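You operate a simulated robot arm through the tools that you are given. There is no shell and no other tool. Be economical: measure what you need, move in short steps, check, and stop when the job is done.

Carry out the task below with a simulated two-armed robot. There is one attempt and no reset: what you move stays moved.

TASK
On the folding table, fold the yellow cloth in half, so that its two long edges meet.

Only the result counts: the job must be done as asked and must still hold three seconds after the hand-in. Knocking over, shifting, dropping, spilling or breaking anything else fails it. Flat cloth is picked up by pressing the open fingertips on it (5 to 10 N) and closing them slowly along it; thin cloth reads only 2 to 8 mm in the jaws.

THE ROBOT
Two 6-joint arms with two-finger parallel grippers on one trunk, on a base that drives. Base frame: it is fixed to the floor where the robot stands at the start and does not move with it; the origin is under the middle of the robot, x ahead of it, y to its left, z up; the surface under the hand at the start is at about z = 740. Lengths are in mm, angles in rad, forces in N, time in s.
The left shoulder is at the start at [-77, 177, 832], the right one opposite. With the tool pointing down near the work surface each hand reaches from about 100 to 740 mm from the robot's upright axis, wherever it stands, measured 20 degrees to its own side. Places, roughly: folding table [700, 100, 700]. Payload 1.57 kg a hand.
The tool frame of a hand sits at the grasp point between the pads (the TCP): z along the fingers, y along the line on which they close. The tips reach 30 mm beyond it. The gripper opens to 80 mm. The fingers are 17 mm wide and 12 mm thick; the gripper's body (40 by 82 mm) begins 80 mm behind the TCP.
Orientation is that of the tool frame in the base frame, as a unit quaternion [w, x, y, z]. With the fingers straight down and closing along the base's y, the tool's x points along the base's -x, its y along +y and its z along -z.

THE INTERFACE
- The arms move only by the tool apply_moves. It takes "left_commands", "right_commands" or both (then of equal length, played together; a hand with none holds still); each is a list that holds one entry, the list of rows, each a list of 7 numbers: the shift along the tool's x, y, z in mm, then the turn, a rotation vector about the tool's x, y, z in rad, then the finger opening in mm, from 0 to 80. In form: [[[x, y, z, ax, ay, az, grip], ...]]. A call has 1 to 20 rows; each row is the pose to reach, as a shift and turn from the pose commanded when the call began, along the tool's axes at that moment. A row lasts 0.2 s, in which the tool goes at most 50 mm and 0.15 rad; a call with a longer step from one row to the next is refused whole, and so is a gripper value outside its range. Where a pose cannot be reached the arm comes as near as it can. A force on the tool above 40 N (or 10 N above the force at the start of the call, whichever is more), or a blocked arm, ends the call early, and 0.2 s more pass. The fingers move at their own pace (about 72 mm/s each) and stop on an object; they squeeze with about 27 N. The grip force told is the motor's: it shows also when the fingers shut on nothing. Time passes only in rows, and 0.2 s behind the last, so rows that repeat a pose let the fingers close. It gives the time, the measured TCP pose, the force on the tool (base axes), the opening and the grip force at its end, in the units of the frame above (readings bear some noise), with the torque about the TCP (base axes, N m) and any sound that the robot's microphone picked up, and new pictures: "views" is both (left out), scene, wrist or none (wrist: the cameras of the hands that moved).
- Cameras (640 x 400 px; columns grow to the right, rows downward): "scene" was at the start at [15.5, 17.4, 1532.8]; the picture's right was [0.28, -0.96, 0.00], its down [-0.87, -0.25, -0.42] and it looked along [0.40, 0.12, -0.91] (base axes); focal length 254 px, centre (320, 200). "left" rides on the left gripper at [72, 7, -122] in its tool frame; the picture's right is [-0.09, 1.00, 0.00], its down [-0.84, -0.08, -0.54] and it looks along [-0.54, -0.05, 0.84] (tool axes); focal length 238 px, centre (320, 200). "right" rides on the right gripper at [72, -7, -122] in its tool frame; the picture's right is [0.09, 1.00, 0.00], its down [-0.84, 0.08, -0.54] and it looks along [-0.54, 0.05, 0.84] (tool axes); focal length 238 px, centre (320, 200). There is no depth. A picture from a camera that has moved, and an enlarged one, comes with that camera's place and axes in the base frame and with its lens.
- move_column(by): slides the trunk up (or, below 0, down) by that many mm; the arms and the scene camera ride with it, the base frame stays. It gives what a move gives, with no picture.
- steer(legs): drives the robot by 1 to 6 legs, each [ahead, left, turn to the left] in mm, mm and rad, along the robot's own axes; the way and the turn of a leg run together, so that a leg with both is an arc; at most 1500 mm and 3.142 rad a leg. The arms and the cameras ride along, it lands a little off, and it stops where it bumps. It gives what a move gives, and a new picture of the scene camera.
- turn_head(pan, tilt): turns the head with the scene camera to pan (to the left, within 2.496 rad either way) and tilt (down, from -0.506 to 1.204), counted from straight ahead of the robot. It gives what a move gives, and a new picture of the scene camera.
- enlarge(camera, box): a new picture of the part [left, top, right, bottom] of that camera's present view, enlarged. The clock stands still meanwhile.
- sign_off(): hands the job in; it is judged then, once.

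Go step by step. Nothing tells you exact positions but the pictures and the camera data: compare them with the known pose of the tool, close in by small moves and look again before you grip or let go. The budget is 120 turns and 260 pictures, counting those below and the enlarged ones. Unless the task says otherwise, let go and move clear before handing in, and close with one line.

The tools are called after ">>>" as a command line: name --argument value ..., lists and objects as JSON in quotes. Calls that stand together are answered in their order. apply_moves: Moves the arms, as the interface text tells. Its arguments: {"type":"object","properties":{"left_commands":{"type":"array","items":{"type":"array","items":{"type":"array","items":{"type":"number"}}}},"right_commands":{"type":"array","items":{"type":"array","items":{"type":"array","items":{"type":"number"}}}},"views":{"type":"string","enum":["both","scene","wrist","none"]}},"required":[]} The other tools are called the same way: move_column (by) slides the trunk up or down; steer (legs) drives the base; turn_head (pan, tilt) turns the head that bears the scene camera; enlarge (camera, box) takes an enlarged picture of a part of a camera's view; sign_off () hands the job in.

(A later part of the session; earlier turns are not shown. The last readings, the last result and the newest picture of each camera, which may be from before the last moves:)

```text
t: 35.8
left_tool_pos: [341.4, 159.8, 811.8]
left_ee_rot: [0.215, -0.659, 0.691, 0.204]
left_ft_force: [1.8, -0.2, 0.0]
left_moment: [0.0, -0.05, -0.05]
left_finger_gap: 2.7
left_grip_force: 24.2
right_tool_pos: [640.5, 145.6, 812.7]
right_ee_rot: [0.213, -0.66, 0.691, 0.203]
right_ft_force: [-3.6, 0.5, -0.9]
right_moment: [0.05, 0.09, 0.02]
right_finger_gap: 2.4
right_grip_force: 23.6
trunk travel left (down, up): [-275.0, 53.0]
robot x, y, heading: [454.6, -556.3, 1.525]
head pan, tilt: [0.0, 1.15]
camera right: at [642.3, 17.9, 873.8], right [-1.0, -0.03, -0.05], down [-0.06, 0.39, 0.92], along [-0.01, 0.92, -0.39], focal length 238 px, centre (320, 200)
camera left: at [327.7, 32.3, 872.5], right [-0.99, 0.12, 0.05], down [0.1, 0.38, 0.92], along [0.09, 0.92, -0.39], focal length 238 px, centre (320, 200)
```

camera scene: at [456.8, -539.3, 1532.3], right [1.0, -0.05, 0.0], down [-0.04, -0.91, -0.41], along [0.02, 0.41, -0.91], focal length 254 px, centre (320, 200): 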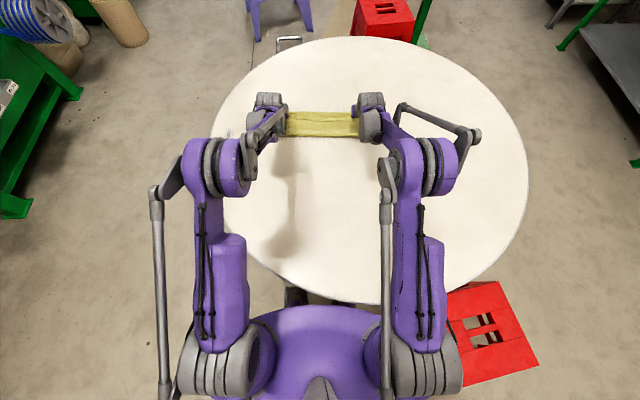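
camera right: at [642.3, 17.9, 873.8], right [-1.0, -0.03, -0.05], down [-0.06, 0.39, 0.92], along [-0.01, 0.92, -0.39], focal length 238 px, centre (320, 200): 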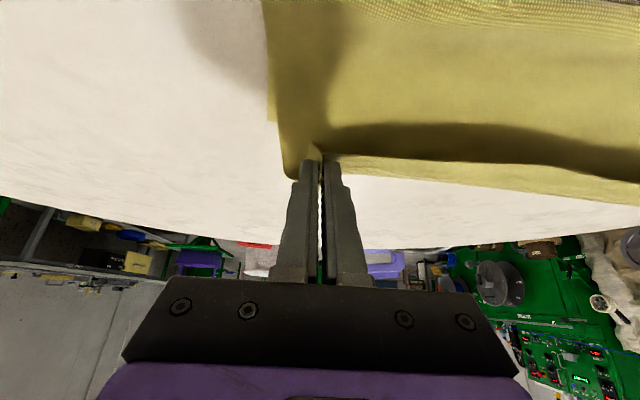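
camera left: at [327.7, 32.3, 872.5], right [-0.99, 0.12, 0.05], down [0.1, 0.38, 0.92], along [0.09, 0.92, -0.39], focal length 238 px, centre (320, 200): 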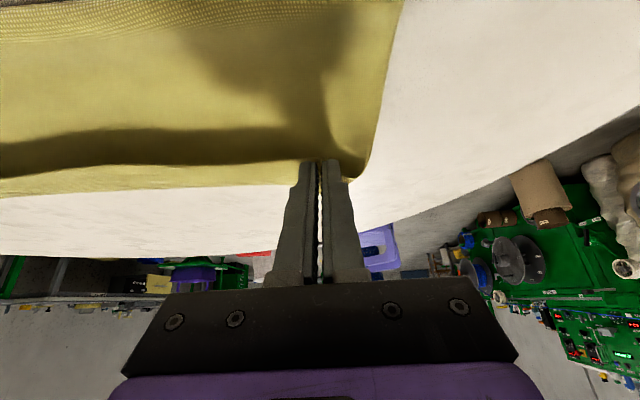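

Both hands hold the edge again. Now I'll reverse the arc and lay the near edge back toward its start.

>>> apply_moves --left_commands '[[[3.8, 0.3, -18.7, 0, 0.05, 0, 0], [7.7, 0.6, -37.4, 0, 0.1, 0, 0], [13, 0.9, -54, 0, 0.15, 0, 0], [18.2, 1.2, -70.4, 0, 0.2, 0, 0], [25.4, 1.5, -84, 0, 0.25, 0, 0], [32.7, 1.8, -97.4, 0, 0.3, 0, 0], [42.3, 2.2, -107.4, 0, 0.35, 0, 0], [51.9, 2.6, -117.4, 0, 0.4, 0, 0], [63.7, 3, -124, 0, 0.45, 0, 0], [75.6, 3.5, -130.5, 0, 0.5, 0, 0], [91.5, 4, -132.4, 0, 0.525, 0, 0], [107.5, 4.5, -134.4, 0, 0.55, 0, 0], [125.7, 5, -133, 0, 0.575, 0, 0], [144, 5.5, -131.5, 0, 0.6, 0, 0], [160.5, 6, -129.4, 0, 0.6, 0, 0], [177.1, 6.5, -127.4, 0, 0.6, 0, 0], [194.6, 6.5, -121.3, 0, 0.6, 0, 0], [207.5, 6.5, -105.9, 0, 0.6, 0, 0], [212, 6.5, -102.9, 0, 0.6, 0, 0]]]' --right_commands '[[[3.8, 0.3, -18.7, 0, 0.05, 0, 0], [7.7, 0.6, -37.4, 0, 0.1, 0, 0], [13, 0.9, -54, 0, 0.15, 0, 0], [18.2, 1.2, -70.4, 0, 0.2, 0, 0], [25.4, 1.5, -84, 0, 0.25, 0, 0], [32.7, 1.8, -97.4, 0, 0.3, 0, 0], [42.3, 2.2, -107.4, 0, 0.35, 0, 0], [51.9, 2.6, -117.4, 0, 0.4, 0, 0], [63.7, 3, -124, 0, 0.45, 0, 0], [75.6, 3.5, -130.5, 0, 0.5, 0, 0], [91.5, 4, -132.4, 0, 0.525, 0, 0], [107.5, 4.5, -134.4, 0, 0.55, 0, 0], [125.7, 5, -133, 0, 0.575, 0, 0], [144, 5.5, -131.5, 0, 0.6, 0, 0], [160.5, 6, -129.4, 0, 0.6, 0, 0], [177.1, 6.5, -127.4, 0, 0.6, 0, 0], [194.6, 6.5, -121.3, 0, 0.6, 0, 0], [207.5, 6.5, -105.9, 0, 0.6, 0, 0], [212, 6.5, -102.9, 0, 0.6, 0, 0]]]'

>>> enlarge --camera "scene" --box '[240, 90, 400, 190]'

```text
t: 39.8
left_tool_pos: [324.0, -73.2, 777.6]
left_ee_rot: [0.0, -0.69, 0.724, 0.0]
left_ft_force: [2.4, -0.7, 1.0]
left_moment: [0.0, -0.11, 0.01]
left_finger_gap: 2.4
left_grip_force: 23.8
right_tool_pos: [623.3, -87.9, 777.3]
right_ee_rot: [0.0, -0.69, 0.724, 0.0]
right_ft_force: [-2.0, -0.1, 0.5]
right_moment: [0.0, 0.08, -0.01]
right_finger_gap: 2.2
right_grip_force: 23.4
trunk travel left (down, up): [-275.0, 53.0]
robot x, y, heading: [458.3, -560.8, 1.525]
head pan, tilt: [0.0, 1.15]
camera scene: at [456.8, -539.8, 1532.3], right [1.0, -0.05, 0.0], down [-0.04, -0.91, -0.41], along [0.02, 0.41, -0.91], focal length 254 px, centre (320, 200)
camera right: at [627.7, -159.1, 900.0], right [-1.0, -0.04, 0.0], down [-0.04, 0.84, 0.54], along [-0.02, 0.54, -0.84], focal length 238 px, centre (320, 200)
camera left: at [313.0, -144.9, 900.4], right [-0.99, 0.14, 0.0], down [0.12, 0.83, 0.54], along [0.08, 0.54, -0.84], focal length 238 px, centre (320, 200)
```

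scene: 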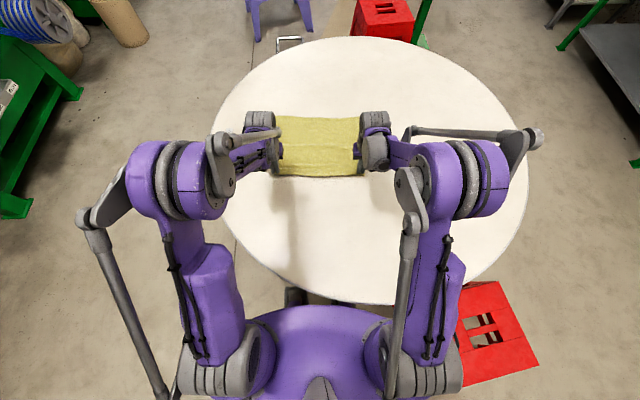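
right: 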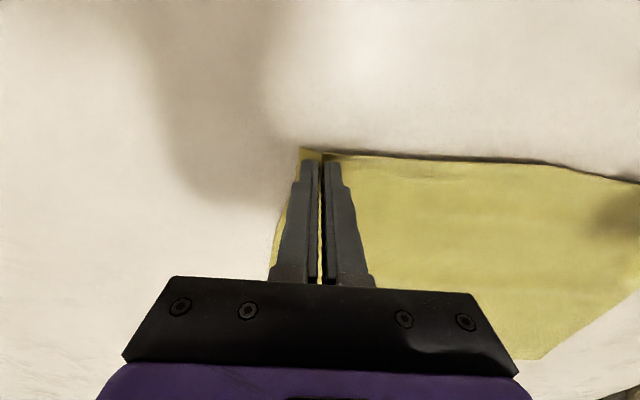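
left: 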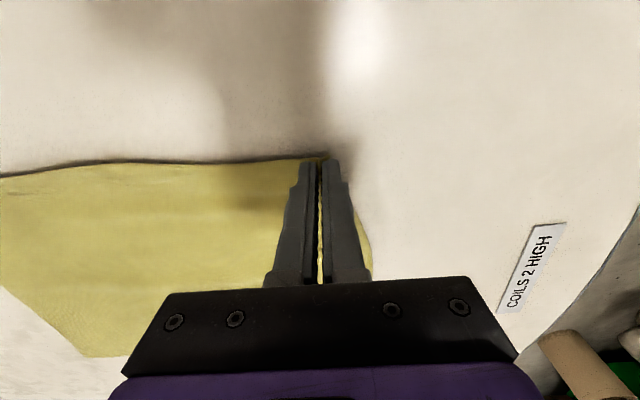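

```text
4.00 times, centred on (320, 140) of scene
camera zoom: at [456.8, -539.8, 1532.3], right [1.0, -0.05, 0.0], down [-0.04, -0.91, -0.41], along [0.02, 0.41, -0.91], focal length 1017 px, centre (320, 440)
```

zoom: 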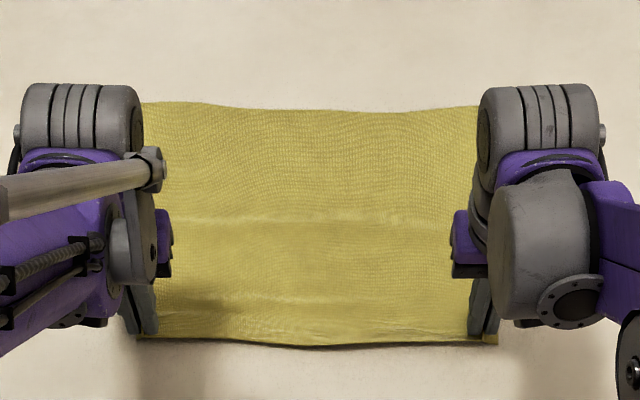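

The cloth is laid back open nearly flat, just 10 mm nearer to me. I'll pull it slightly flat, lower, release and lift.

>>> apply_moves --left_commands '[[[4, 0, 2, 0, 0, 0, 0], [7, 0, 4, 0, 0, 0, 0], [7, 0, 4, 0, 0, 0, 6], [7, 0, 4, 0, 0, 0, 12], [7, 0, 4, 0, 0, 0, 20], [7, 0, 4, 0, 0, 0, 30], [7, 0, 4, 0, 0, 0, 40], [7, 0, -10, 0, 0, 0, 44], [7, 0, -40, 0, 0, 0, 44], [20, 0, -70, 0, 0, 0, 44], [60, 20, -90, 0, 0, 0, 44], [100, 40, -100, 0, 0, 0, 44]]]' --right_commands '[[[4, 0, 2, 0, 0, 0, 0], [7, 0, 4, 0, 0, 0, 0], [7, 0, 4, 0, 0, 0, 6], [7, 0, 4, 0, 0, 0, 12], [7, 0, 4, 0, 0, 0, 20], [7, 0, 4, 0, 0, 0, 30], [7, 0, 4, 0, 0, 0, 40], [7, 0, -10, 0, 0, 0, 44], [7, 0, -40, 0, 0, 0, 44], [20, 0, -70, 0, 0, 0, 44], [60, -20, -90, 0, 0, 0, 44], [100, -40, -100, 0, 0, 0, 44]]]' --views "none"

>>> enlarge --camera "scene" --box '[240, 90, 400, 190]'

```text
t: 42.4
left_tool_pos: [278.2, -171.0, 877.8]
left_ee_rot: [0.0, -0.69, 0.724, 0.0]
left_ft_force: [-0.5, -0.1, 0.9]
left_moment: [-0.01, -0.01, -0.02]
left_finger_gap: 43.9
left_grip_force: 0.1
right_tool_pos: [658.9, -191.3, 879.3]
right_ee_rot: [0.001, -0.69, 0.724, 0.001]
right_ft_force: [0.6, 0.3, -0.1]
right_moment: [0.05, 0.0, 0.02]
right_finger_gap: 44.0
right_grip_force: 0.1
trunk travel left (down, up): [-275.0, 53.0]
robot x, y, heading: [455.4, -555.0, 1.528]
head pan, tilt: [0.0, 1.15]
```

```text
4.00 times, centred on (320, 140) of scene
camera zoom: at [456.6, -541.9, 1532.2], right [1.0, -0.05, 0.0], down [-0.04, -0.91, -0.41], along [0.02, 0.41, -0.91], focal length 1017 px, centre (320, 440)
```

zoom: 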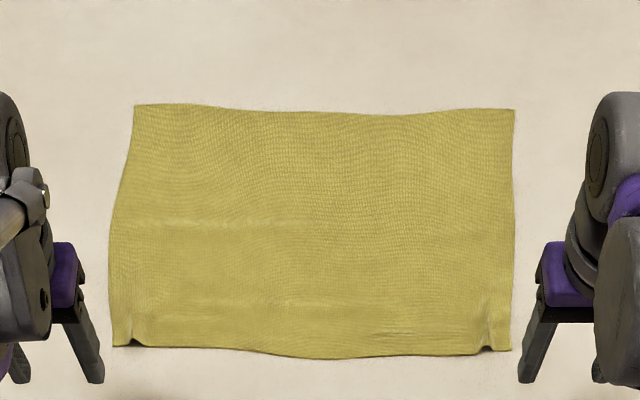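

The cloth is flat again, now about 20 mm nearer: near corners about (296,-87) and (648,-111), far corners about (309,187) and (686,162). I'll yaw each hand 90° with its camera outward, so the fingers close across the edge, and move over points about 28 mm inside it.

>>> apply_moves --left_commands '[[[-9.4, -4.3, 4, 0, 0, 0.131, 40], [-18.8, -8.6, 8, 0, 0, 0.262, 36], [-28.2, -12.9, 12, 0, 0, 0.393, 32], [-37.5, -17.2, 16, 0, 0, 0.524, 28], [-47, -21.5, 20, 0, 0, 0.655, 24], [-56.3, -25.8, 24, 0, 0, 0.785, 24], [-65.7, -30, 28, 0, 0, 0.916, 24], [-75, -34.3, 32, 0, 0, 1.047, 24], [-84.5, -38.6, 36, 0, 0, 1.178, 24], [-93.8, -43, 40, 0, 0, 1.309, 24], [-103.2, -47.2, 44, 0, 0, 1.44, 24], [-112.6, -51.5, 48, 0, 0, 1.571, 24], [-112.6, -51.5, 48, 0, 0, 1.571, 24]]]' --right_commands '[[[-8.8, 4.4, 4, 0, 0, -0.131, 40], [-17.6, 8.8, 8, 0, 0, -0.262, 36], [-26.4, 13.2, 12, 0, 0, -0.393, 32], [-35.2, 17.7, 16, 0, 0, -0.524, 28], [-44, 22, 20, 0, 0, -0.655, 24], [-53, 26.5, 24, 0, 0, -0.785, 24], [-61.8, 31, 28, 0, 0, -0.916, 24], [-70.6, 35.3, 32, 0, 0, -1.047, 24], [-79.4, 39.7, 36, 0, 0, -1.178, 24], [-88.2, 44, 40, 0, 0, -1.309, 24], [-97, 48.6, 44, 0, 0, -1.44, 24], [-105.9, 53, 49, 0, 0, -1.571, 24], [-105.9, 53, 49, 0, 0, -1.571, 24]]]'

```text
t: 45.2
left_tool_pos: [335.5, -60.8, 829.8]
left_ee_rot: [0.001, 0.024, 1.0, 0.0]
left_ft_force: [0.2, -0.2, -0.3]
left_moment: [-0.03, 0.03, 0.01]
left_finger_gap: 24.1
left_grip_force: 0.0
right_tool_pos: [610.5, -80.3, 828.7]
right_ee_rot: [0.0, 1.0, -0.023, 0.0]
right_ft_force: [0.3, -0.2, 0.6]
right_moment: [-0.02, -0.01, 0.01]
right_finger_gap: 23.8
right_grip_force: 0.0
trunk travel left (down, up): [-275.0, 53.0]
robot x, y, heading: [454.9, -559.1, 1.522]
head pan, tilt: [0.0, 1.15]
camera scene: at [456.7, -539.8, 1532.3], right [1.0, -0.05, 0.0], down [-0.04, -0.91, -0.41], along [0.02, 0.41, -0.91], focal length 254 px, centre (320, 200)
camera right: at [683.5, -76.5, 951.6], right [0.05, -1.0, 0.0], down [-0.84, -0.04, 0.54], along [-0.54, -0.03, -0.84], focal length 238 px, centre (320, 200)
camera left: at [264.4, -51.0, 952.2], right [0.14, 0.99, 0.0], down [0.83, -0.12, 0.54], along [0.54, -0.08, -0.84], focal length 238 px, centre (320, 200)
```

scene: 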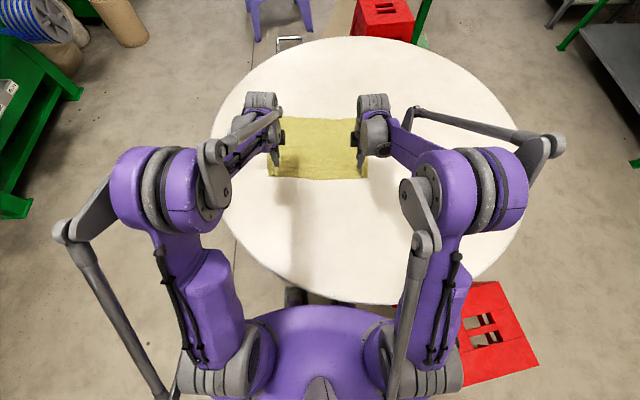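
right: 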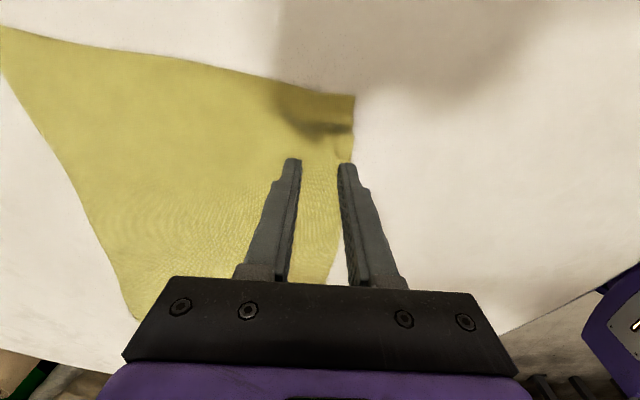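
left: 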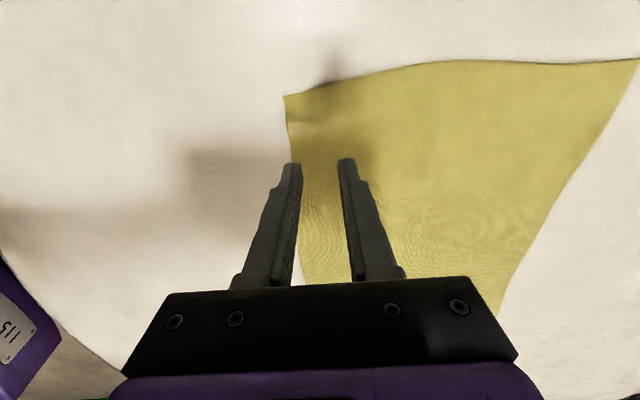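

The fingers are placed across the edge as planned. I'll lower to contact.

>>> apply_moves --left_commands '[[[0, 0, 20, 0, 0, 0, 24], [0, 0, 40, 0, 0, 0, 24], [0, 0, 52, 0, 0, 0, 24], [0, 0, 57, 0, 0, 0, 24], [0, 0, 58.5, 0, 0, 0, 24]]]' --right_commands '[[[0, -1, 20, 0, 0, 0, 24], [0, -2, 40, 0, 0, 0, 24], [0, -2, 52, 0, 0, 0, 24], [0, -2, 56, 0, 0, 0, 24], [0, -2, 57.5, 0, 0, 0, 24]]]' --views "wrist"

```text
t: 46.4
left_tool_pos: [335.3, -61.6, 771.6]
left_ee_rot: [0.0, 0.023, 1.0, -0.001]
left_ft_force: [0.2, -0.6, 0.4]
left_moment: [0.0, 0.02, 0.02]
left_finger_gap: 24.4
left_grip_force: 0.1
right_tool_pos: [609.7, -78.1, 771.7]
right_ee_rot: [0.0, 1.0, -0.024, 0.001]
right_ft_force: [-0.6, 1.3, 7.3]
right_moment: [-0.11, 0.02, -0.02]
right_finger_gap: 23.8
right_grip_force: 0.0
trunk travel left (down, up): [-275.0, 53.0]
robot x, y, heading: [456.6, -557.5, 1.521]
head pan, tilt: [0.0, 1.15]
camera right: at [683.1, -74.6, 894.2], right [0.05, -1.0, 0.0], down [-0.84, -0.04, 0.54], along [-0.54, -0.02, -0.84], focal length 238 px, centre (320, 200)
camera left: at [263.8, -51.0, 893.9], right [0.14, 0.99, 0.0], down [0.83, -0.12, 0.54], along [0.54, -0.08, -0.84], focal length 238 px, centre (320, 200)
```

right: 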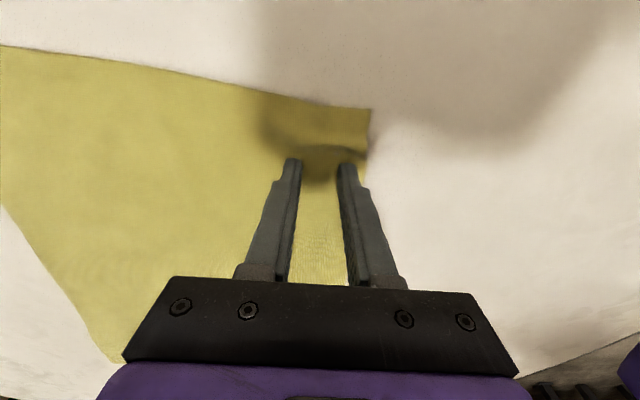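
left: 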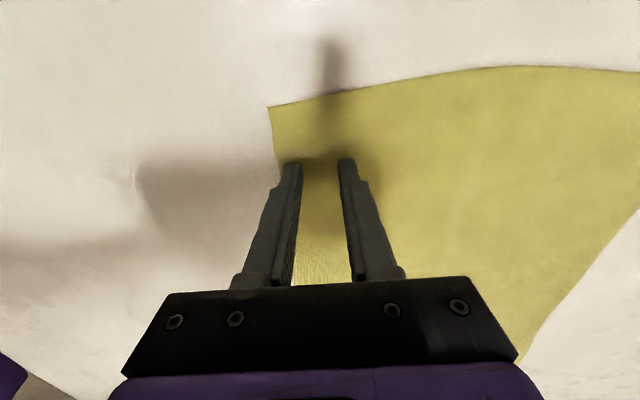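

The right hand presses at 7 N and the left is just above the cloth. I'll lower the left and close both slowly.

>>> apply_moves --left_commands '[[[0, 0, 1.5, 0, 0, 0, 24], [0, 0, 2, 0, 0, 0, 24], [0, 0, 2, 0, 0, 0, 22], [0, 0, 2, 0, 0, 0, 20], [0, 0, 2, 0, 0, 0, 18], [0, 0, 2, 0, 0, 0, 16], [0, 0, 2, 0, 0, 0, 14]]]' --right_commands '[[[0, 0, 0.3, 0, 0, 0, 24], [0, 0, 0.3, 0, 0, 0, 24], [0, 0, 0.3, 0, 0, 0, 22], [0, 0, 0.3, 0, 0, 0, 20], [0, 0, 0.3, 0, 0, 0, 18], [0, 0, 0.3, 0, 0, 0, 16], [0, 0, 0.3, 0, 0, 0, 14]]]' --views "wrist"

```text
t: 48.1
left_tool_pos: [336.4, -62.3, 770.8]
left_ee_rot: [0.0, 0.023, 1.0, 0.0]
left_ft_force: [0.2, -2.1, 23.6]
left_moment: [-0.33, 0.01, 0.0]
left_finger_gap: 15.0
left_grip_force: 0.2
right_tool_pos: [611.2, -79.3, 771.6]
right_ee_rot: [0.0, 1.0, -0.024, 0.0]
right_ft_force: [-0.6, -0.1, 4.1]
right_moment: [-0.07, -0.01, 0.0]
right_finger_gap: 14.2
right_grip_force: 0.2
trunk travel left (down, up): [-275.0, 53.0]
robot x, y, heading: [456.3, -552.1, 1.522]
head pan, tilt: [0.0, 1.15]
stopped in row 7 (left hand): the force on the tool passed its limit at 40 N (the readings are from after the stop); the commanded pose is now the measured one
camera right: at [683.7, -76.1, 894.2], right [0.04, -1.0, 0.0], down [-0.84, -0.04, 0.54], along [-0.54, -0.02, -0.84], focal length 238 px, centre (320, 200)
camera left: at [264.2, -52.3, 893.2], right [0.14, 0.99, 0.0], down [0.83, -0.12, 0.54], along [0.54, -0.08, -0.84], focal length 238 px, centre (320, 200)
```

right: 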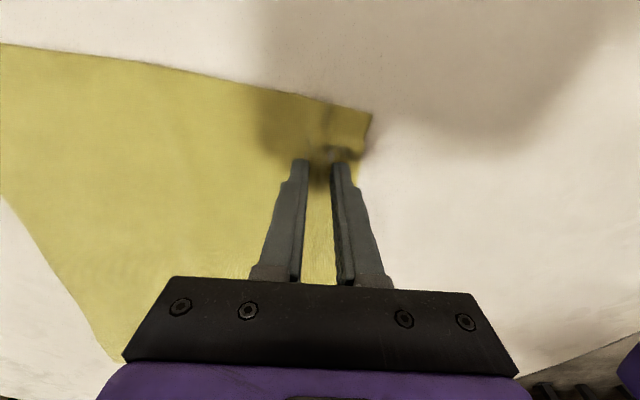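
left: 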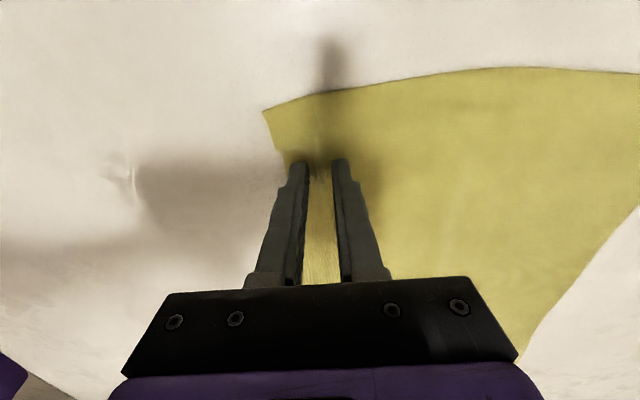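

Pleats are forming in both hands, but the left presses too hard. I'll raise the left a little and finish closing.

>>> apply_moves --left_commands '[[[0, 0, -1, 0, 0, 0, 15], [0, 0, -1, 0, 0, 0, 13], [0, 0, -1, 0, 0, 0, 11], [0, 0, -1, 0, 0, 0, 9], [0, 0, -1, 0, 0, 0, 7], [0, 0, -1, 0, 0, 0, 5], [0, 0, -1, 0, 0, 0, 3], [0, 0, -1, 0, 0, 0, 0], [0, 0, -1, 0, 0, 0, 0], [0, 0, -1, 0, 0, 0, 0]]]' --right_commands '[[[0, 0, 0.3, 0, 0, 0, 14], [0, 0, 0.3, 0, 0, 0, 13], [0, 0, 0.3, 0, 0, 0, 11], [0, 0, 0.3, 0, 0, 0, 9], [0, 0, 0.3, 0, 0, 0, 7], [0, 0, 0.3, 0, 0, 0, 5], [0, 0, 0.3, 0, 0, 0, 3], [0, 0, 0.3, 0, 0, 0, 0], [0, 0, 0.3, 0, 0, 0, 0], [0, 0, 0.3, 0, 0, 0, 0]]]' --views "wrist"

```text
t: 50.4
left_tool_pos: [335.5, -62.9, 771.8]
left_ee_rot: [0.0, 0.024, 1.0, 0.0]
left_ft_force: [0.4, -1.1, 6.6]
left_moment: [-0.07, -0.02, 0.02]
left_finger_gap: 2.3
left_grip_force: 23.6
right_tool_pos: [610.2, -79.7, 771.1]
right_ee_rot: [-0.001, 1.0, -0.024, 0.001]
right_ft_force: [-0.6, -0.1, 16.6]
right_moment: [-0.14, 0.02, -0.01]
right_finger_gap: 1.9
right_grip_force: 23.3
trunk travel left (down, up): [-275.0, 53.0]
robot x, y, heading: [456.7, -558.0, 1.524]
head pan, tilt: [0.0, 1.15]
camera right: at [683.3, -75.9, 894.0], right [0.04, -1.0, 0.0], down [-0.84, -0.04, 0.54], along [-0.54, -0.02, -0.84], focal length 238 px, centre (320, 200)
camera left: at [263.7, -51.9, 893.4], right [0.14, 0.99, 0.0], down [0.83, -0.12, 0.54], along [0.54, -0.07, -0.84], focal length 238 px, centre (320, 200)
```

right: 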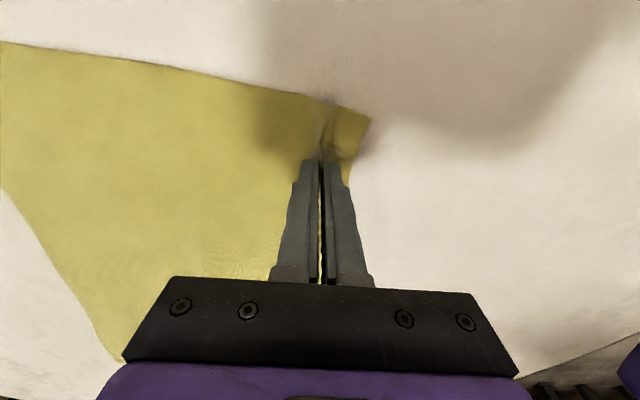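
left: 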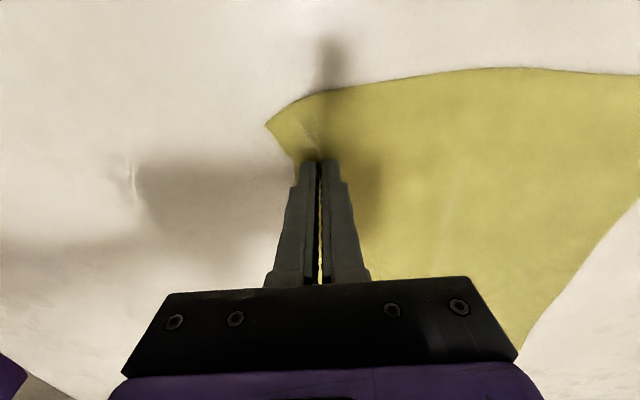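

Both have pinched the cloth across the edge. I'll lift 40 mm to check.

>>> apply_moves --left_commands '[[[0, 0, -10, 0, 0, 0, 0], [0, 0, -25, 0, 0, 0, 0], [0, 0, -40, 0, 0, 0, 0], [0, 0, -40, 0, 0, 0, 0]]]' --right_commands '[[[0, 0, -10, 0, 0, 0, 0], [0, 0, -25, 0, 0, 0, 0], [0, 0, -40, 0, 0, 0, 0], [0, 0, -40, 0, 0, 0, 0]]]' --views "wrist"

>>> enlarge --camera "scene" --box '[240, 90, 400, 190]'

```text
t: 51.4
left_tool_pos: [336.5, -61.9, 810.7]
left_ee_rot: [-0.001, 0.023, 1.0, 0.0]
left_ft_force: [0.3, -0.2, 0.3]
left_moment: [-0.02, -0.02, -0.03]
left_finger_gap: 2.3
left_grip_force: 22.9
right_tool_pos: [609.6, -78.6, 808.7]
right_ee_rot: [0.0, 1.0, -0.024, 0.001]
right_ft_force: [0.1, 0.2, -0.4]
right_moment: [-0.01, 0.02, -0.01]
right_finger_gap: 2.1
right_grip_force: 24.0
trunk travel left (down, up): [-275.0, 53.0]
robot x, y, heading: [455.8, -558.4, 1.522]
head pan, tilt: [0.0, 1.15]
camera right: at [683.6, -74.6, 933.2], right [0.04, -1.0, 0.0], down [-0.84, -0.04, 0.54], along [-0.54, -0.02, -0.84], focal length 238 px, centre (320, 200)
camera left: at [264.0, -51.2, 933.0], right [0.14, 0.99, 0.0], down [0.83, -0.12, 0.54], along [0.54, -0.08, -0.84], focal length 238 px, centre (320, 200)
```

right: 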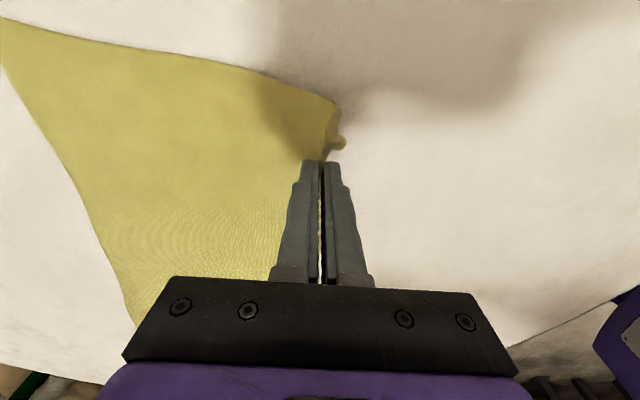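
left: 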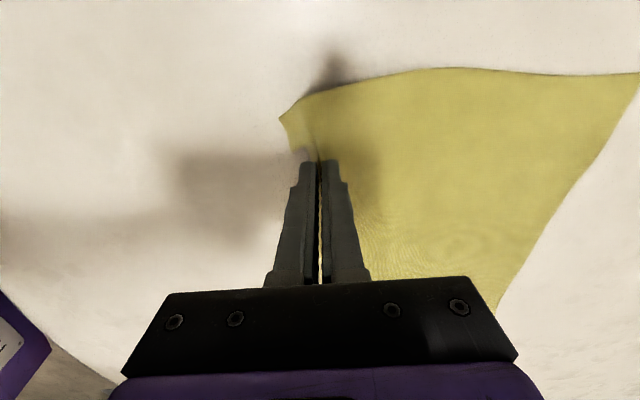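

```text
4.00 times, centred on (320, 140) of scene
camera zoom: at [456.8, -539.2, 1532.3], right [1.0, -0.05, 0.0], down [-0.04, -0.91, -0.41], along [0.02, 0.41, -0.91], focal length 1017 px, centre (320, 440)
```

zoom: 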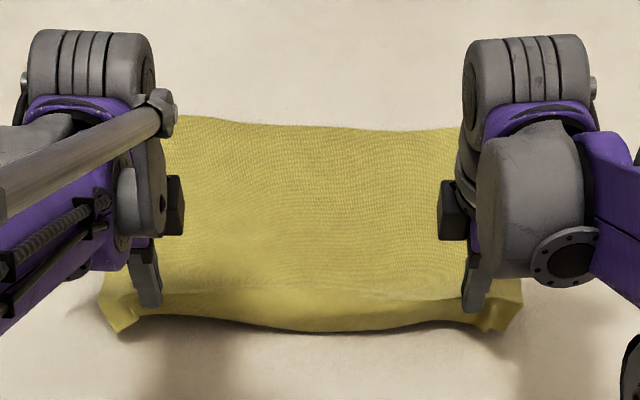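

The grip hinges freely, but a 28 mm hem hangs on the near side and would again end up tucked back. I'll lay it down and regrip right at the edge, with the near finger just off the cloth, so no hem remains.

>>> apply_moves --left_commands '[[[0, -5, 15, 0, 0, 0, 0], [0, -10, 30, 0, 0, 0, 0], [0, -12, 37, 0, 0, 0, 0], [0, -12, 37, 0, 0, 0, 6], [0, -12, 37, 0, 0, 0, 12], [0, -12, 37, 0, 0, 0, 18], [0, -12, 37, 0, 0, 0, 24], [0, -12, 20, 0, 0, 0, 24], [0, -12, -10, 0, 0, 0, 24], [0, -30, -40, 0, 0, 0, 24], [40, -60, -70, 0, 0, 0, 24]]]' --right_commands '[[[0, 5, 15, 0, 0, 0, 0], [0, 10, 30, 0, 0, 0, 0], [0, 12, 36, 0, 0, 0, 0], [0, 12, 36, 0, 0, 0, 6], [0, 12, 36, 0, 0, 0, 12], [0, 12, 36, 0, 0, 0, 18], [0, 12, 36, 0, 0, 0, 24], [0, 12, 20, 0, 0, 0, 24], [0, 12, -10, 0, 0, 0, 24], [0, 30, -40, 0, 0, 0, 24], [40, 60, -70, 0, 0, 0, 24]]]' --views "wrist"

>>> enlarge --camera "scene" --box '[240, 90, 400, 190]'

```text
refused: row 11 steps farther than a row can; nothing moved
```

```text
4.00 times, centred on (320, 140) of scene
camera zoom: at [456.8, -539.2, 1532.3], right [1.0, -0.05, 0.0], down [-0.04, -0.91, -0.41], along [0.02, 0.41, -0.91], focal length 1017 px, centre (320, 440)
```

zoom: 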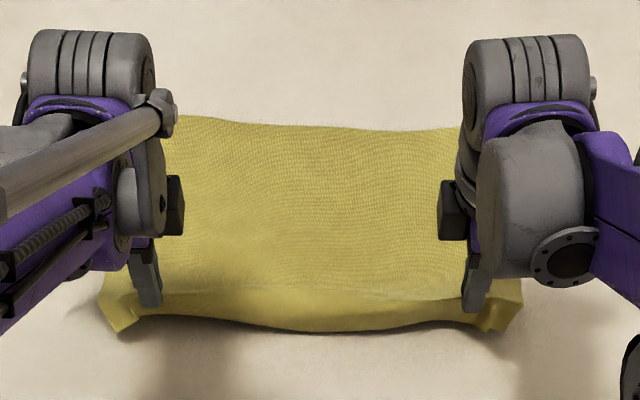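

The last step was too long, so nothing moved. I'll reissue with shorter rows.

>>> apply_moves --left_commands '[[[0, -5, 15, 0, 0, 0, 0], [0, -10, 30, 0, 0, 0, 0], [0, -12, 37, 0, 0, 0, 0], [0, -12, 37, 0, 0, 0, 6], [0, -12, 37, 0, 0, 0, 12], [0, -12, 37, 0, 0, 0, 18], [0, -12, 37, 0, 0, 0, 24], [0, -12, 20, 0, 0, 0, 24], [0, -12, -10, 0, 0, 0, 24], [0, -30, -40, 0, 0, 0, 24], [20, -50, -60, 0, 0, 0, 24], [40, -70, -70, 0, 0, 0, 24]]]' --right_commands '[[[0, 5, 15, 0, 0, 0, 0], [0, 10, 30, 0, 0, 0, 0], [0, 12, 36, 0, 0, 0, 0], [0, 12, 36, 0, 0, 0, 6], [0, 12, 36, 0, 0, 0, 12], [0, 12, 36, 0, 0, 0, 18], [0, 12, 36, 0, 0, 0, 24], [0, 12, 20, 0, 0, 0, 24], [0, 12, -10, 0, 0, 0, 24], [0, 30, -40, 0, 0, 0, 24], [20, 50, -60, 0, 0, 0, 24], [40, 70, -70, 0, 0, 0, 24]]]' --views "none"

>>> enlarge --camera "scene" --box '[240, 90, 400, 190]'

```text
t: 54.0
left_tool_pos: [294.0, -130.2, 880.9]
left_ee_rot: [-0.001, 0.023, 1.0, 0.0]
left_ft_force: [0.0, -0.8, 0.3]
left_moment: [-0.01, -0.01, -0.05]
left_finger_gap: 24.1
left_grip_force: 0.0
right_tool_pos: [646.7, -151.6, 881.4]
right_ee_rot: [0.001, 1.0, -0.024, 0.0]
right_ft_force: [0.0, 0.5, -0.4]
right_moment: [0.01, -0.01, 0.01]
right_finger_gap: 24.3
right_grip_force: 0.1
trunk travel left (down, up): [-275.0, 53.0]
robot x, y, heading: [459.2, -557.1, 1.519]
head pan, tilt: [0.0, 1.15]
```

```text
4.00 times, centred on (320, 140) of scene
camera zoom: at [456.6, -541.0, 1532.3], right [1.0, -0.05, 0.0], down [-0.04, -0.91, -0.41], along [0.02, 0.41, -0.91], focal length 1017 px, centre (320, 440)
```

zoom: 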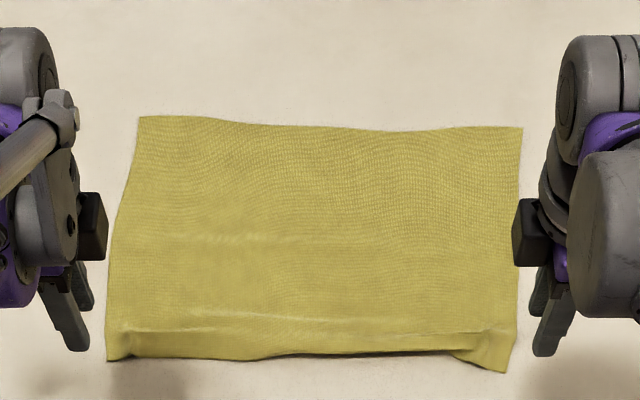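

The cloth lies mostly flat, with a ridge near the edge. I'll position the hands so the near finger is just outside the edge, about 30 mm in from each corner, and check with the wrist cameras.

>>> apply_moves --left_commands '[[[-12, 20, 20, 0, 0, 0, 24], [-25.2, 39.9, 40, 0, 0, 0, 24], [-25.2, 39.9, 75, 0, 0, 0, 24], [-25.2, 39.9, 88, 0, 0, 0, 24], [-25.2, 39.9, 88, 0, 0, 0, 24]]]' --right_commands '[[[-20, -20, 20, 0, 0, 0, 24], [-40.6, -40.2, 40, 0, 0, 0, 24], [-40.6, -40.2, 75, 0, 0, 0, 24], [-40.6, -40.2, 88, 0, 0, 0, 24], [-40.6, -40.2, 88, 0, 0, 0, 24]]]' --views "wrist"

```text
t: 55.1
left_tool_pos: [320.8, -90.1, 792.6]
left_ee_rot: [0.0, 0.023, 1.0, 0.0]
left_ft_force: [0.4, 0.3, 0.5]
left_moment: [-0.01, -0.06, -0.03]
left_finger_gap: 23.9
left_grip_force: 0.0
right_tool_pos: [606.9, -107.5, 792.5]
right_ee_rot: [0.0, 1.0, -0.024, 0.0]
right_ft_force: [0.2, 0.2, -0.1]
right_moment: [-0.01, 0.0, 0.02]
right_finger_gap: 24.2
right_grip_force: 0.1
trunk travel left (down, up): [-275.0, 53.0]
robot x, y, heading: [461.4, -558.1, 1.523]
head pan, tilt: [0.0, 1.15]
camera right: at [680.9, -103.9, 915.6], right [0.04, -1.0, 0.0], down [-0.84, -0.04, 0.54], along [-0.54, -0.02, -0.84], focal length 238 px, centre (320, 200)
camera left: at [248.6, -79.5, 914.9], right [0.14, 0.99, 0.0], down [0.83, -0.12, 0.54], along [0.54, -0.08, -0.84], focal length 238 px, centre (320, 200)
```

right: 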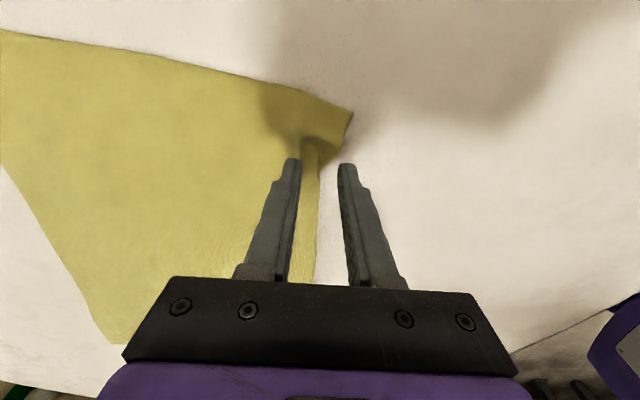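
left: 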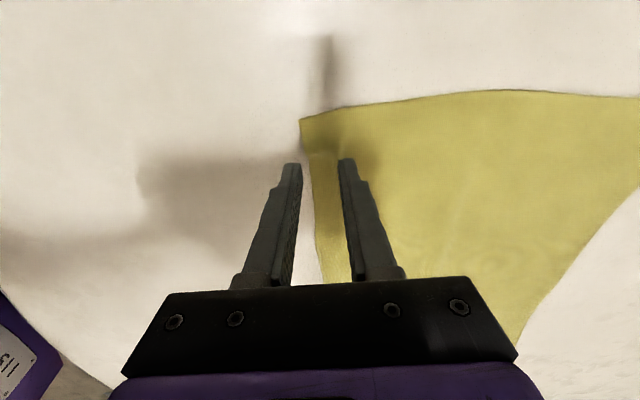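

The left is set, with its near finger about 3 mm off the edge. The right needs to go about 9 mm ahead and 10 mm inward, where the edge is straight; then I'll lower both to contact.

>>> apply_moves --left_commands '[[[0, 0, 8, 0, 0, 0, 24], [0, 0, 15, 0, 0, 0, 24], [0, 0, 20, 0, 0, 0, 24], [0, 0, 21.5, 0, 0, 0, 24]]]' --right_commands '[[[-10, -9, 0, 0, 0, 0, 24], [-10, -9, 12, 0, 0, 0, 24], [-10, -9, 19, 0, 0, 0, 24], [-10, -9, 20.5, 0, 0, 0, 24]]]' --views "wrist"

```text
t: 56.1
left_tool_pos: [319.2, -90.9, 771.9]
left_ee_rot: [-0.001, 0.023, 1.0, 0.0]
left_ft_force: [-1.0, -0.3, 0.4]
left_moment: [0.05, -0.01, 0.02]
left_finger_gap: 24.1
left_grip_force: 0.1
right_tool_pos: [598.0, -98.6, 772.1]
right_ee_rot: [0.0, 1.0, -0.024, 0.0]
right_ft_force: [0.8, -0.2, 0.5]
right_moment: [-0.02, 0.0, 0.0]
right_finger_gap: 24.0
right_grip_force: 0.1
trunk travel left (down, up): [-275.0, 53.0]
robot x, y, heading: [457.0, -557.3, 1.525]
head pan, tilt: [0.0, 1.15]
camera right: at [671.7, -94.8, 894.6], right [0.04, -1.0, 0.0], down [-0.84, -0.04, 0.54], along [-0.54, -0.02, -0.84], focal length 238 px, centre (320, 200)
camera left: at [248.1, -80.2, 893.5], right [0.14, 0.99, 0.0], down [0.83, -0.12, 0.54], along [0.54, -0.08, -0.84], focal length 238 px, centre (320, 200)
```

right: 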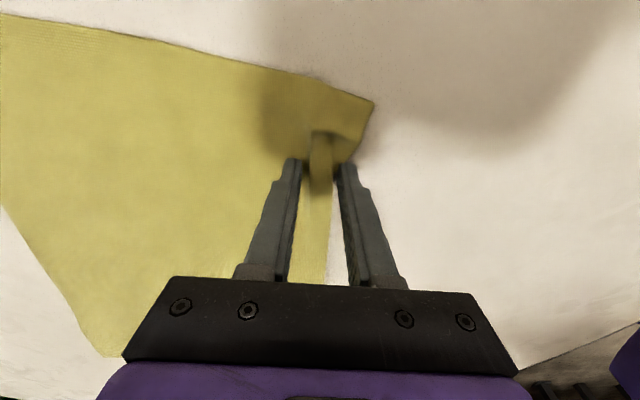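
left: 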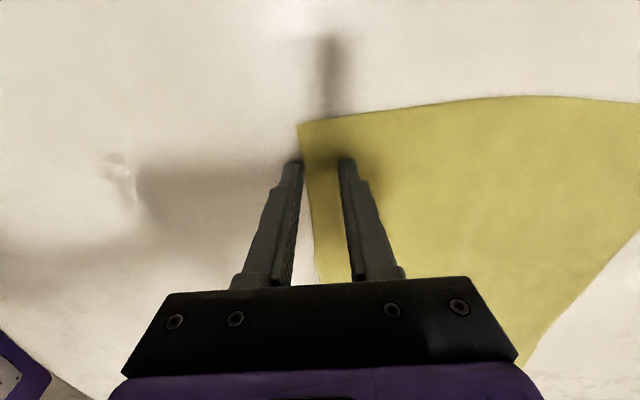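

Both are placed well, so I'll press lightly and close slowly.

>>> apply_moves --left_commands '[[[0, 0, 1.3, 0, 0, 0, 24], [0, 0, 1.3, 0, 0, 0, 22], [0, 0, 1.3, 0, 0, 0, 20], [0, 0, 1.3, 0, 0, 0, 18], [0, 0, 1.3, 0, 0, 0, 16], [0, 0, 1.3, 0, 0, 0, 14]]]' --right_commands '[[[0, 0, 1.3, 0, 0, 0, 24], [0, 0, 1.3, 0, 0, 0, 22], [0, 0, 1.3, 0, 0, 0, 20], [0, 0, 1.3, 0, 0, 0, 18], [0, 0, 1.3, 0, 0, 0, 16], [0, 0, 1.3, 0, 0, 0, 14]]]' --views "wrist"

```text
t: 57.5
left_tool_pos: [320.3, -91.6, 770.6]
left_ee_rot: [0.0, 0.024, 1.0, 0.0]
left_ft_force: [0.4, -2.1, 22.3]
left_moment: [0.19, -0.04, -0.01]
left_finger_gap: 12.1
left_grip_force: 0.1
right_tool_pos: [598.5, -99.3, 773.3]
right_ee_rot: [-0.001, 1.0, -0.024, 0.0]
right_ft_force: [-1.0, 0.7, 3.1]
right_moment: [-0.01, -0.02, -0.02]
right_finger_gap: 13.9
right_grip_force: 0.0
trunk travel left (down, up): [-275.0, 53.0]
robot x, y, heading: [457.6, -560.6, 1.524]
head pan, tilt: [0.0, 1.15]
camera right: at [671.8, -96.1, 894.1], right [0.04, -1.0, 0.0], down [-0.84, -0.04, 0.54], along [-0.54, -0.02, -0.84], focal length 238 px, centre (320, 200)
camera left: at [248.2, -81.8, 893.0], right [0.14, 0.99, 0.0], down [0.83, -0.12, 0.54], along [0.54, -0.08, -0.84], focal length 238 px, centre (320, 200)
```

right: 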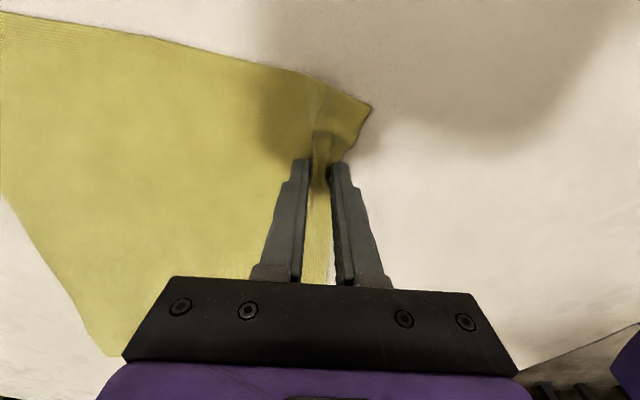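
left: 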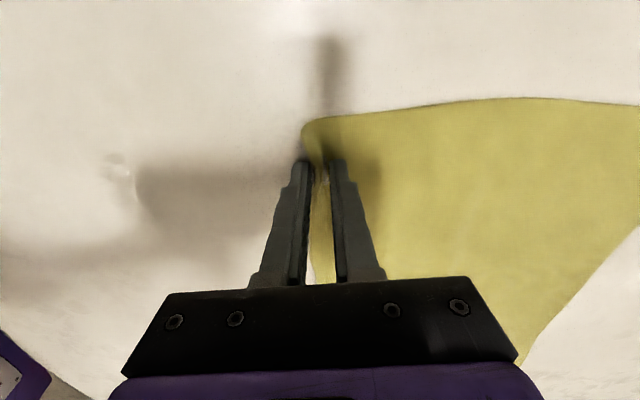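

Both are gathering right at the edge. I'll finish closing, a little lighter on the left.

>>> apply_moves --left_commands '[[[0, 0, -0.8, 0, 0, 0, 12], [0, 0, -0.8, 0, 0, 0, 10], [0, 0, -0.8, 0, 0, 0, 8], [0, 0, -0.8, 0, 0, 0, 6], [0, 0, -0.8, 0, 0, 0, 4], [0, 0, -0.8, 0, 0, 0, 2], [0, 0, -0.8, 0, 0, 0, 0], [0, 0, -0.8, 0, 0, 0, 0], [0, 0, -0.8, 0, 0, 0, 0]]]' --right_commands '[[[0, 0, 0.8, 0, 0, 0, 12], [0, 0, 0.8, 0, 0, 0, 10], [0, 0, 0.8, 0, 0, 0, 8], [0, 0, 0.8, 0, 0, 0, 6], [0, 0, 0.8, 0, 0, 0, 4], [0, 0, 0.8, 0, 0, 0, 2], [0, 0, 0.8, 0, 0, 0, 0], [0, 0, 0.8, 0, 0, 0, 0], [0, 0, 0.8, 0, 0, 0, 0]]]' --views "none"

>>> apply_moves --left_commands '[[[0, 0, -10, 0, 0, 0, 0], [0, 0, -25, 0, 0, 0, 0], [0, 0, -40, 0, 0, 0, 0], [0, 0, -40, 0, 0, 0, 0]]]' --right_commands '[[[0, 0, -10, 0, 0, 0, 0], [0, 0, -25, 0, 0, 0, 0], [0, 0, -40, 0, 0, 0, 0], [0, 0, -40, 0, 0, 0, 0]]]' --views "wrist"

>>> enlarge --camera "scene" --box '[240, 90, 400, 190]'

```text
t: 59.5
left_tool_pos: [319.5, -92.6, 770.8]
left_ee_rot: [0.0, 0.024, 1.0, 0.001]
left_ft_force: [0.7, 0.4, -0.4]
left_moment: [0.02, -0.03, -0.03]
left_finger_gap: 2.1
left_grip_force: 24.2
right_tool_pos: [597.2, -100.6, 771.2]
right_ee_rot: [-0.002, 1.0, -0.023, 0.0]
right_ft_force: [1.4, 0.0, 34.6]
right_moment: [0.02, -0.14, -0.02]
right_finger_gap: 2.8
right_grip_force: 24.1
trunk travel left (down, up): [-275.0, 53.0]
robot x, y, heading: [454.6, -559.3, 1.522]
head pan, tilt: [0.0, 1.15]
```

```text
t: 60.5
left_tool_pos: [320.0, -89.4, 810.5]
left_ee_rot: [0.0, 0.024, 1.0, 0.001]
left_ft_force: [0.1, 0.1, 0.0]
left_moment: [0.02, 0.0, -0.01]
left_finger_gap: 2.5
left_grip_force: 23.5
right_tool_pos: [598.3, -98.9, 809.9]
right_ee_rot: [0.0, 1.0, -0.023, 0.0]
right_ft_force: [-0.3, -0.2, -0.5]
right_moment: [-0.01, 0.0, 0.0]
right_finger_gap: 2.9
right_grip_force: 23.8
trunk travel left (down, up): [-275.0, 53.0]
robot x, y, heading: [457.0, -558.9, 1.521]
head pan, tilt: [0.0, 1.15]
camera right: at [671.5, -95.2, 932.8], right [0.04, -1.0, 0.0], down [-0.84, -0.04, 0.54], along [-0.54, -0.02, -0.84], focal length 238 px, centre (320, 200)
camera left: at [247.9, -79.8, 932.8], right [0.14, 0.99, 0.0], down [0.83, -0.12, 0.54], along [0.54, -0.08, -0.84], focal length 238 px, centre (320, 200)
```

right: 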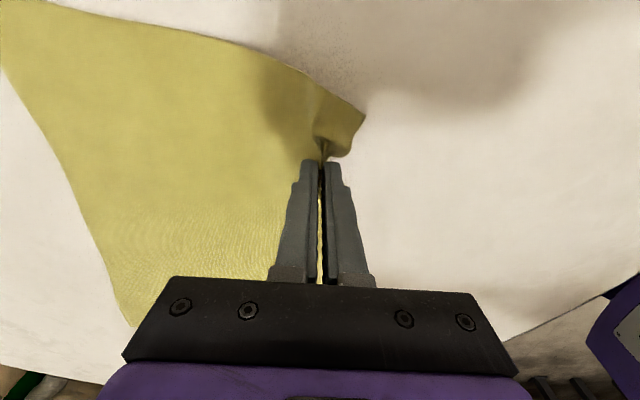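
left: 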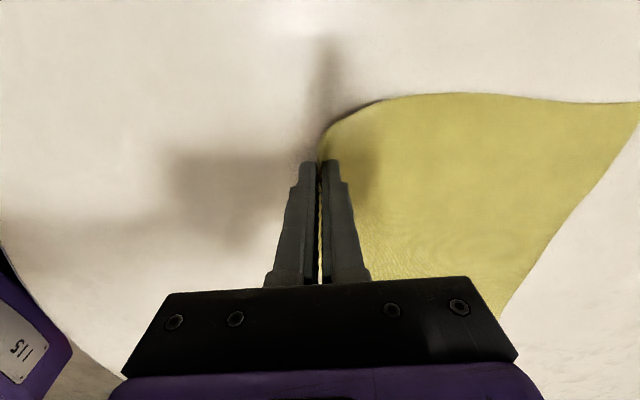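

```text
4.00 times, centred on (320, 140) of scene
camera zoom: at [456.7, -539.2, 1532.3], right [1.0, -0.05, 0.0], down [-0.04, -0.91, -0.41], along [0.02, 0.41, -0.91], focal length 1017 px, centre (320, 440)
```

zoom: 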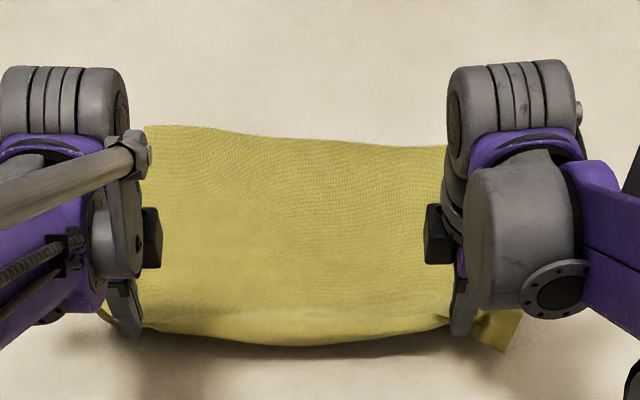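

The edge itself is now held at both grips, with little hem. I'll carry it over in the arc again, to just short of and above the far edge, with only a slight forward tilt.

>>> apply_moves --left_commands '[[[-0.3, 7, -9, 0, 0, 0, 0], [-0.6, 15, -18, 0, 0, 0, 0], [-1.1, 26, -30, 0, 0, 0, 0], [-1.6, 37, -42, 0, 0, 0, 0], [-2.2, 51.2, -51, -0.015, 0, 0, 0], [-2.8, 65.5, -60, -0.03, 0, 0, 0], [-3.4, 78.5, -65, -0.045, 0, 0, 0], [-4, 91.6, -70, -0.06, 0, 0, 0], [-4.6, 105.8, -72, -0.08, 0, 0, 0], [-5.2, 119.9, -73.9, -0.1, 0, 0, 0], [-5.8, 134, -72, -0.12, 0, 0, 0], [-6.4, 148.2, -69.7, -0.14, 0, 0, 0], [-7, 159.9, -64, -0.16, 0, 0, 0], [-7.5, 171.6, -57.5, -0.18, 0, 0, 0], [-8, 183.3, -48.5, -0.2, 0, 0, 0], [-8.5, 195, -39.3, -0.22, 0, 0, 0], [-8.9, 204.3, -29, -0.24, 0, 0, 0], [-9.4, 213.5, -19, -0.26, 0, 0, 0], [-9.9, 224.9, -1, -0.29, 0, 0, 0], [-10.4, 236.9, 13.3, -0.3, 0, 0, 0]]]' --right_commands '[[[0.3, -6.8, -9, 0, 0, 0, 0], [0.7, -13.6, -18, 0, 0, 0, 0], [1.2, -23.8, -30, 0, 0, 0, 0], [1.7, -34, -42, 0, 0, 0, 0], [2.4, -47.2, -51, 0.015, 0, 0, 0], [3, -60.3, -60, 0.03, 0, 0, 0], [3.7, -72.4, -65, 0.045, 0, 0, 0], [4.3, -84.4, -70, 0.06, 0, 0, 0], [5, -97.4, -72, 0.08, 0, 0, 0], [5.6, -110.4, -73.9, 0.1, 0, 0, 0], [6.3, -123.4, -72, 0.12, 0, 0, 0], [7, -136.4, -69.7, 0.14, 0, 0, 0], [7.6, -147.2, -64, 0.16, 0, 0, 0], [8.1, -157.9, -57.5, 0.18, 0, 0, 0], [8.7, -168.6, -48.5, 0.2, 0, 0, 0], [9.3, -179.5, -39.3, 0.22, 0, 0, 0], [9.7, -187.9, -29, 0.24, 0, 0, 0], [10.2, -196.4, -19, 0.26, 0, 0, 0], [10.7, -206.9, -1, 0.29, 0, 0, 0], [11.3, -217.9, 13.3, 0.3, 0, 0, 0]]]' --views "wrist"

>>> enlarge --camera "scene" --box '[240, 90, 400, 190]'

```text
t: 64.8
left_tool_pos: [341.0, 146.4, 797.1]
left_ee_rot: [0.004, 0.023, 0.988, 0.15]
left_ft_force: [-0.1, 0.3, 0.5]
left_moment: [-0.04, 0.01, -0.01]
left_finger_gap: 2.1
left_grip_force: 23.7
right_tool_pos: [620.7, 118.8, 795.6]
right_ee_rot: [-0.149, 0.988, -0.023, 0.003]
right_ft_force: [-1.3, -0.7, 0.7]
right_moment: [-0.05, 0.01, -0.02]
right_finger_gap: 2.6
right_grip_force: 24.5
trunk travel left (down, up): [-275.0, 53.0]
robot x, y, heading: [454.5, -560.4, 1.525]
head pan, tilt: [0.0, 1.15]
camera right: at [691.8, 86.5, 915.1], right [0.05, -0.95, -0.29], down [-0.85, -0.19, 0.49], along [-0.53, 0.23, -0.82], focal length 238 px, centre (320, 200)
camera left: at [267.5, 121.0, 915.4], right [0.14, 0.95, 0.29], down [0.82, -0.27, 0.49], along [0.55, 0.17, -0.82], focal length 238 px, centre (320, 200)
```

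right: 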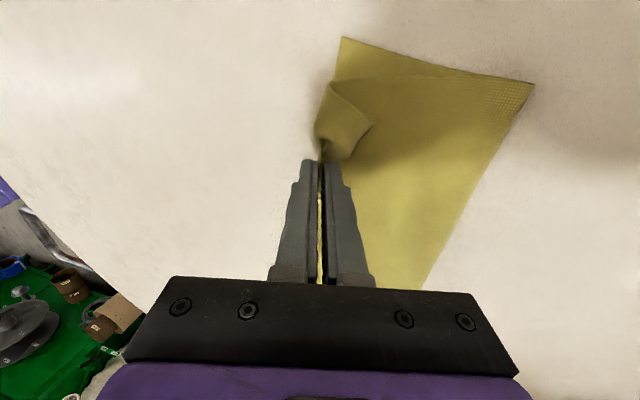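
left: 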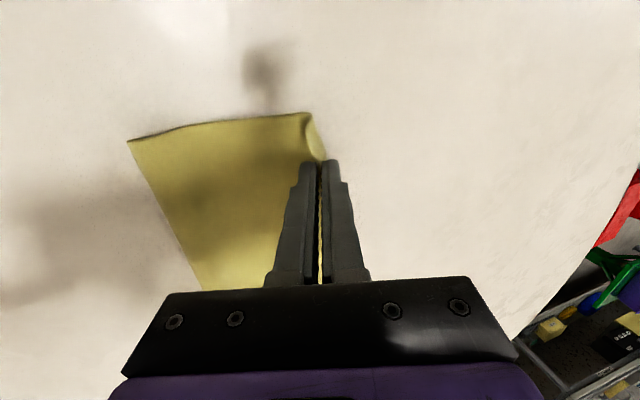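

```text
4.00 times, centred on (320, 140) of scene
camera zoom: at [456.9, -538.3, 1532.3], right [1.0, -0.05, 0.0], down [-0.04, -0.91, -0.41], along [0.02, 0.41, -0.91], focal length 1017 px, centre (320, 440)
```

zoom: 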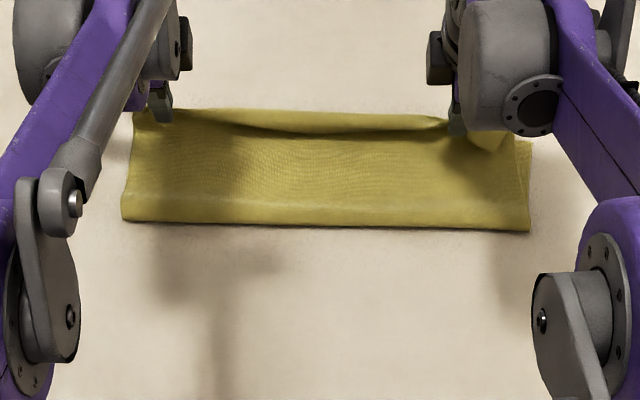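

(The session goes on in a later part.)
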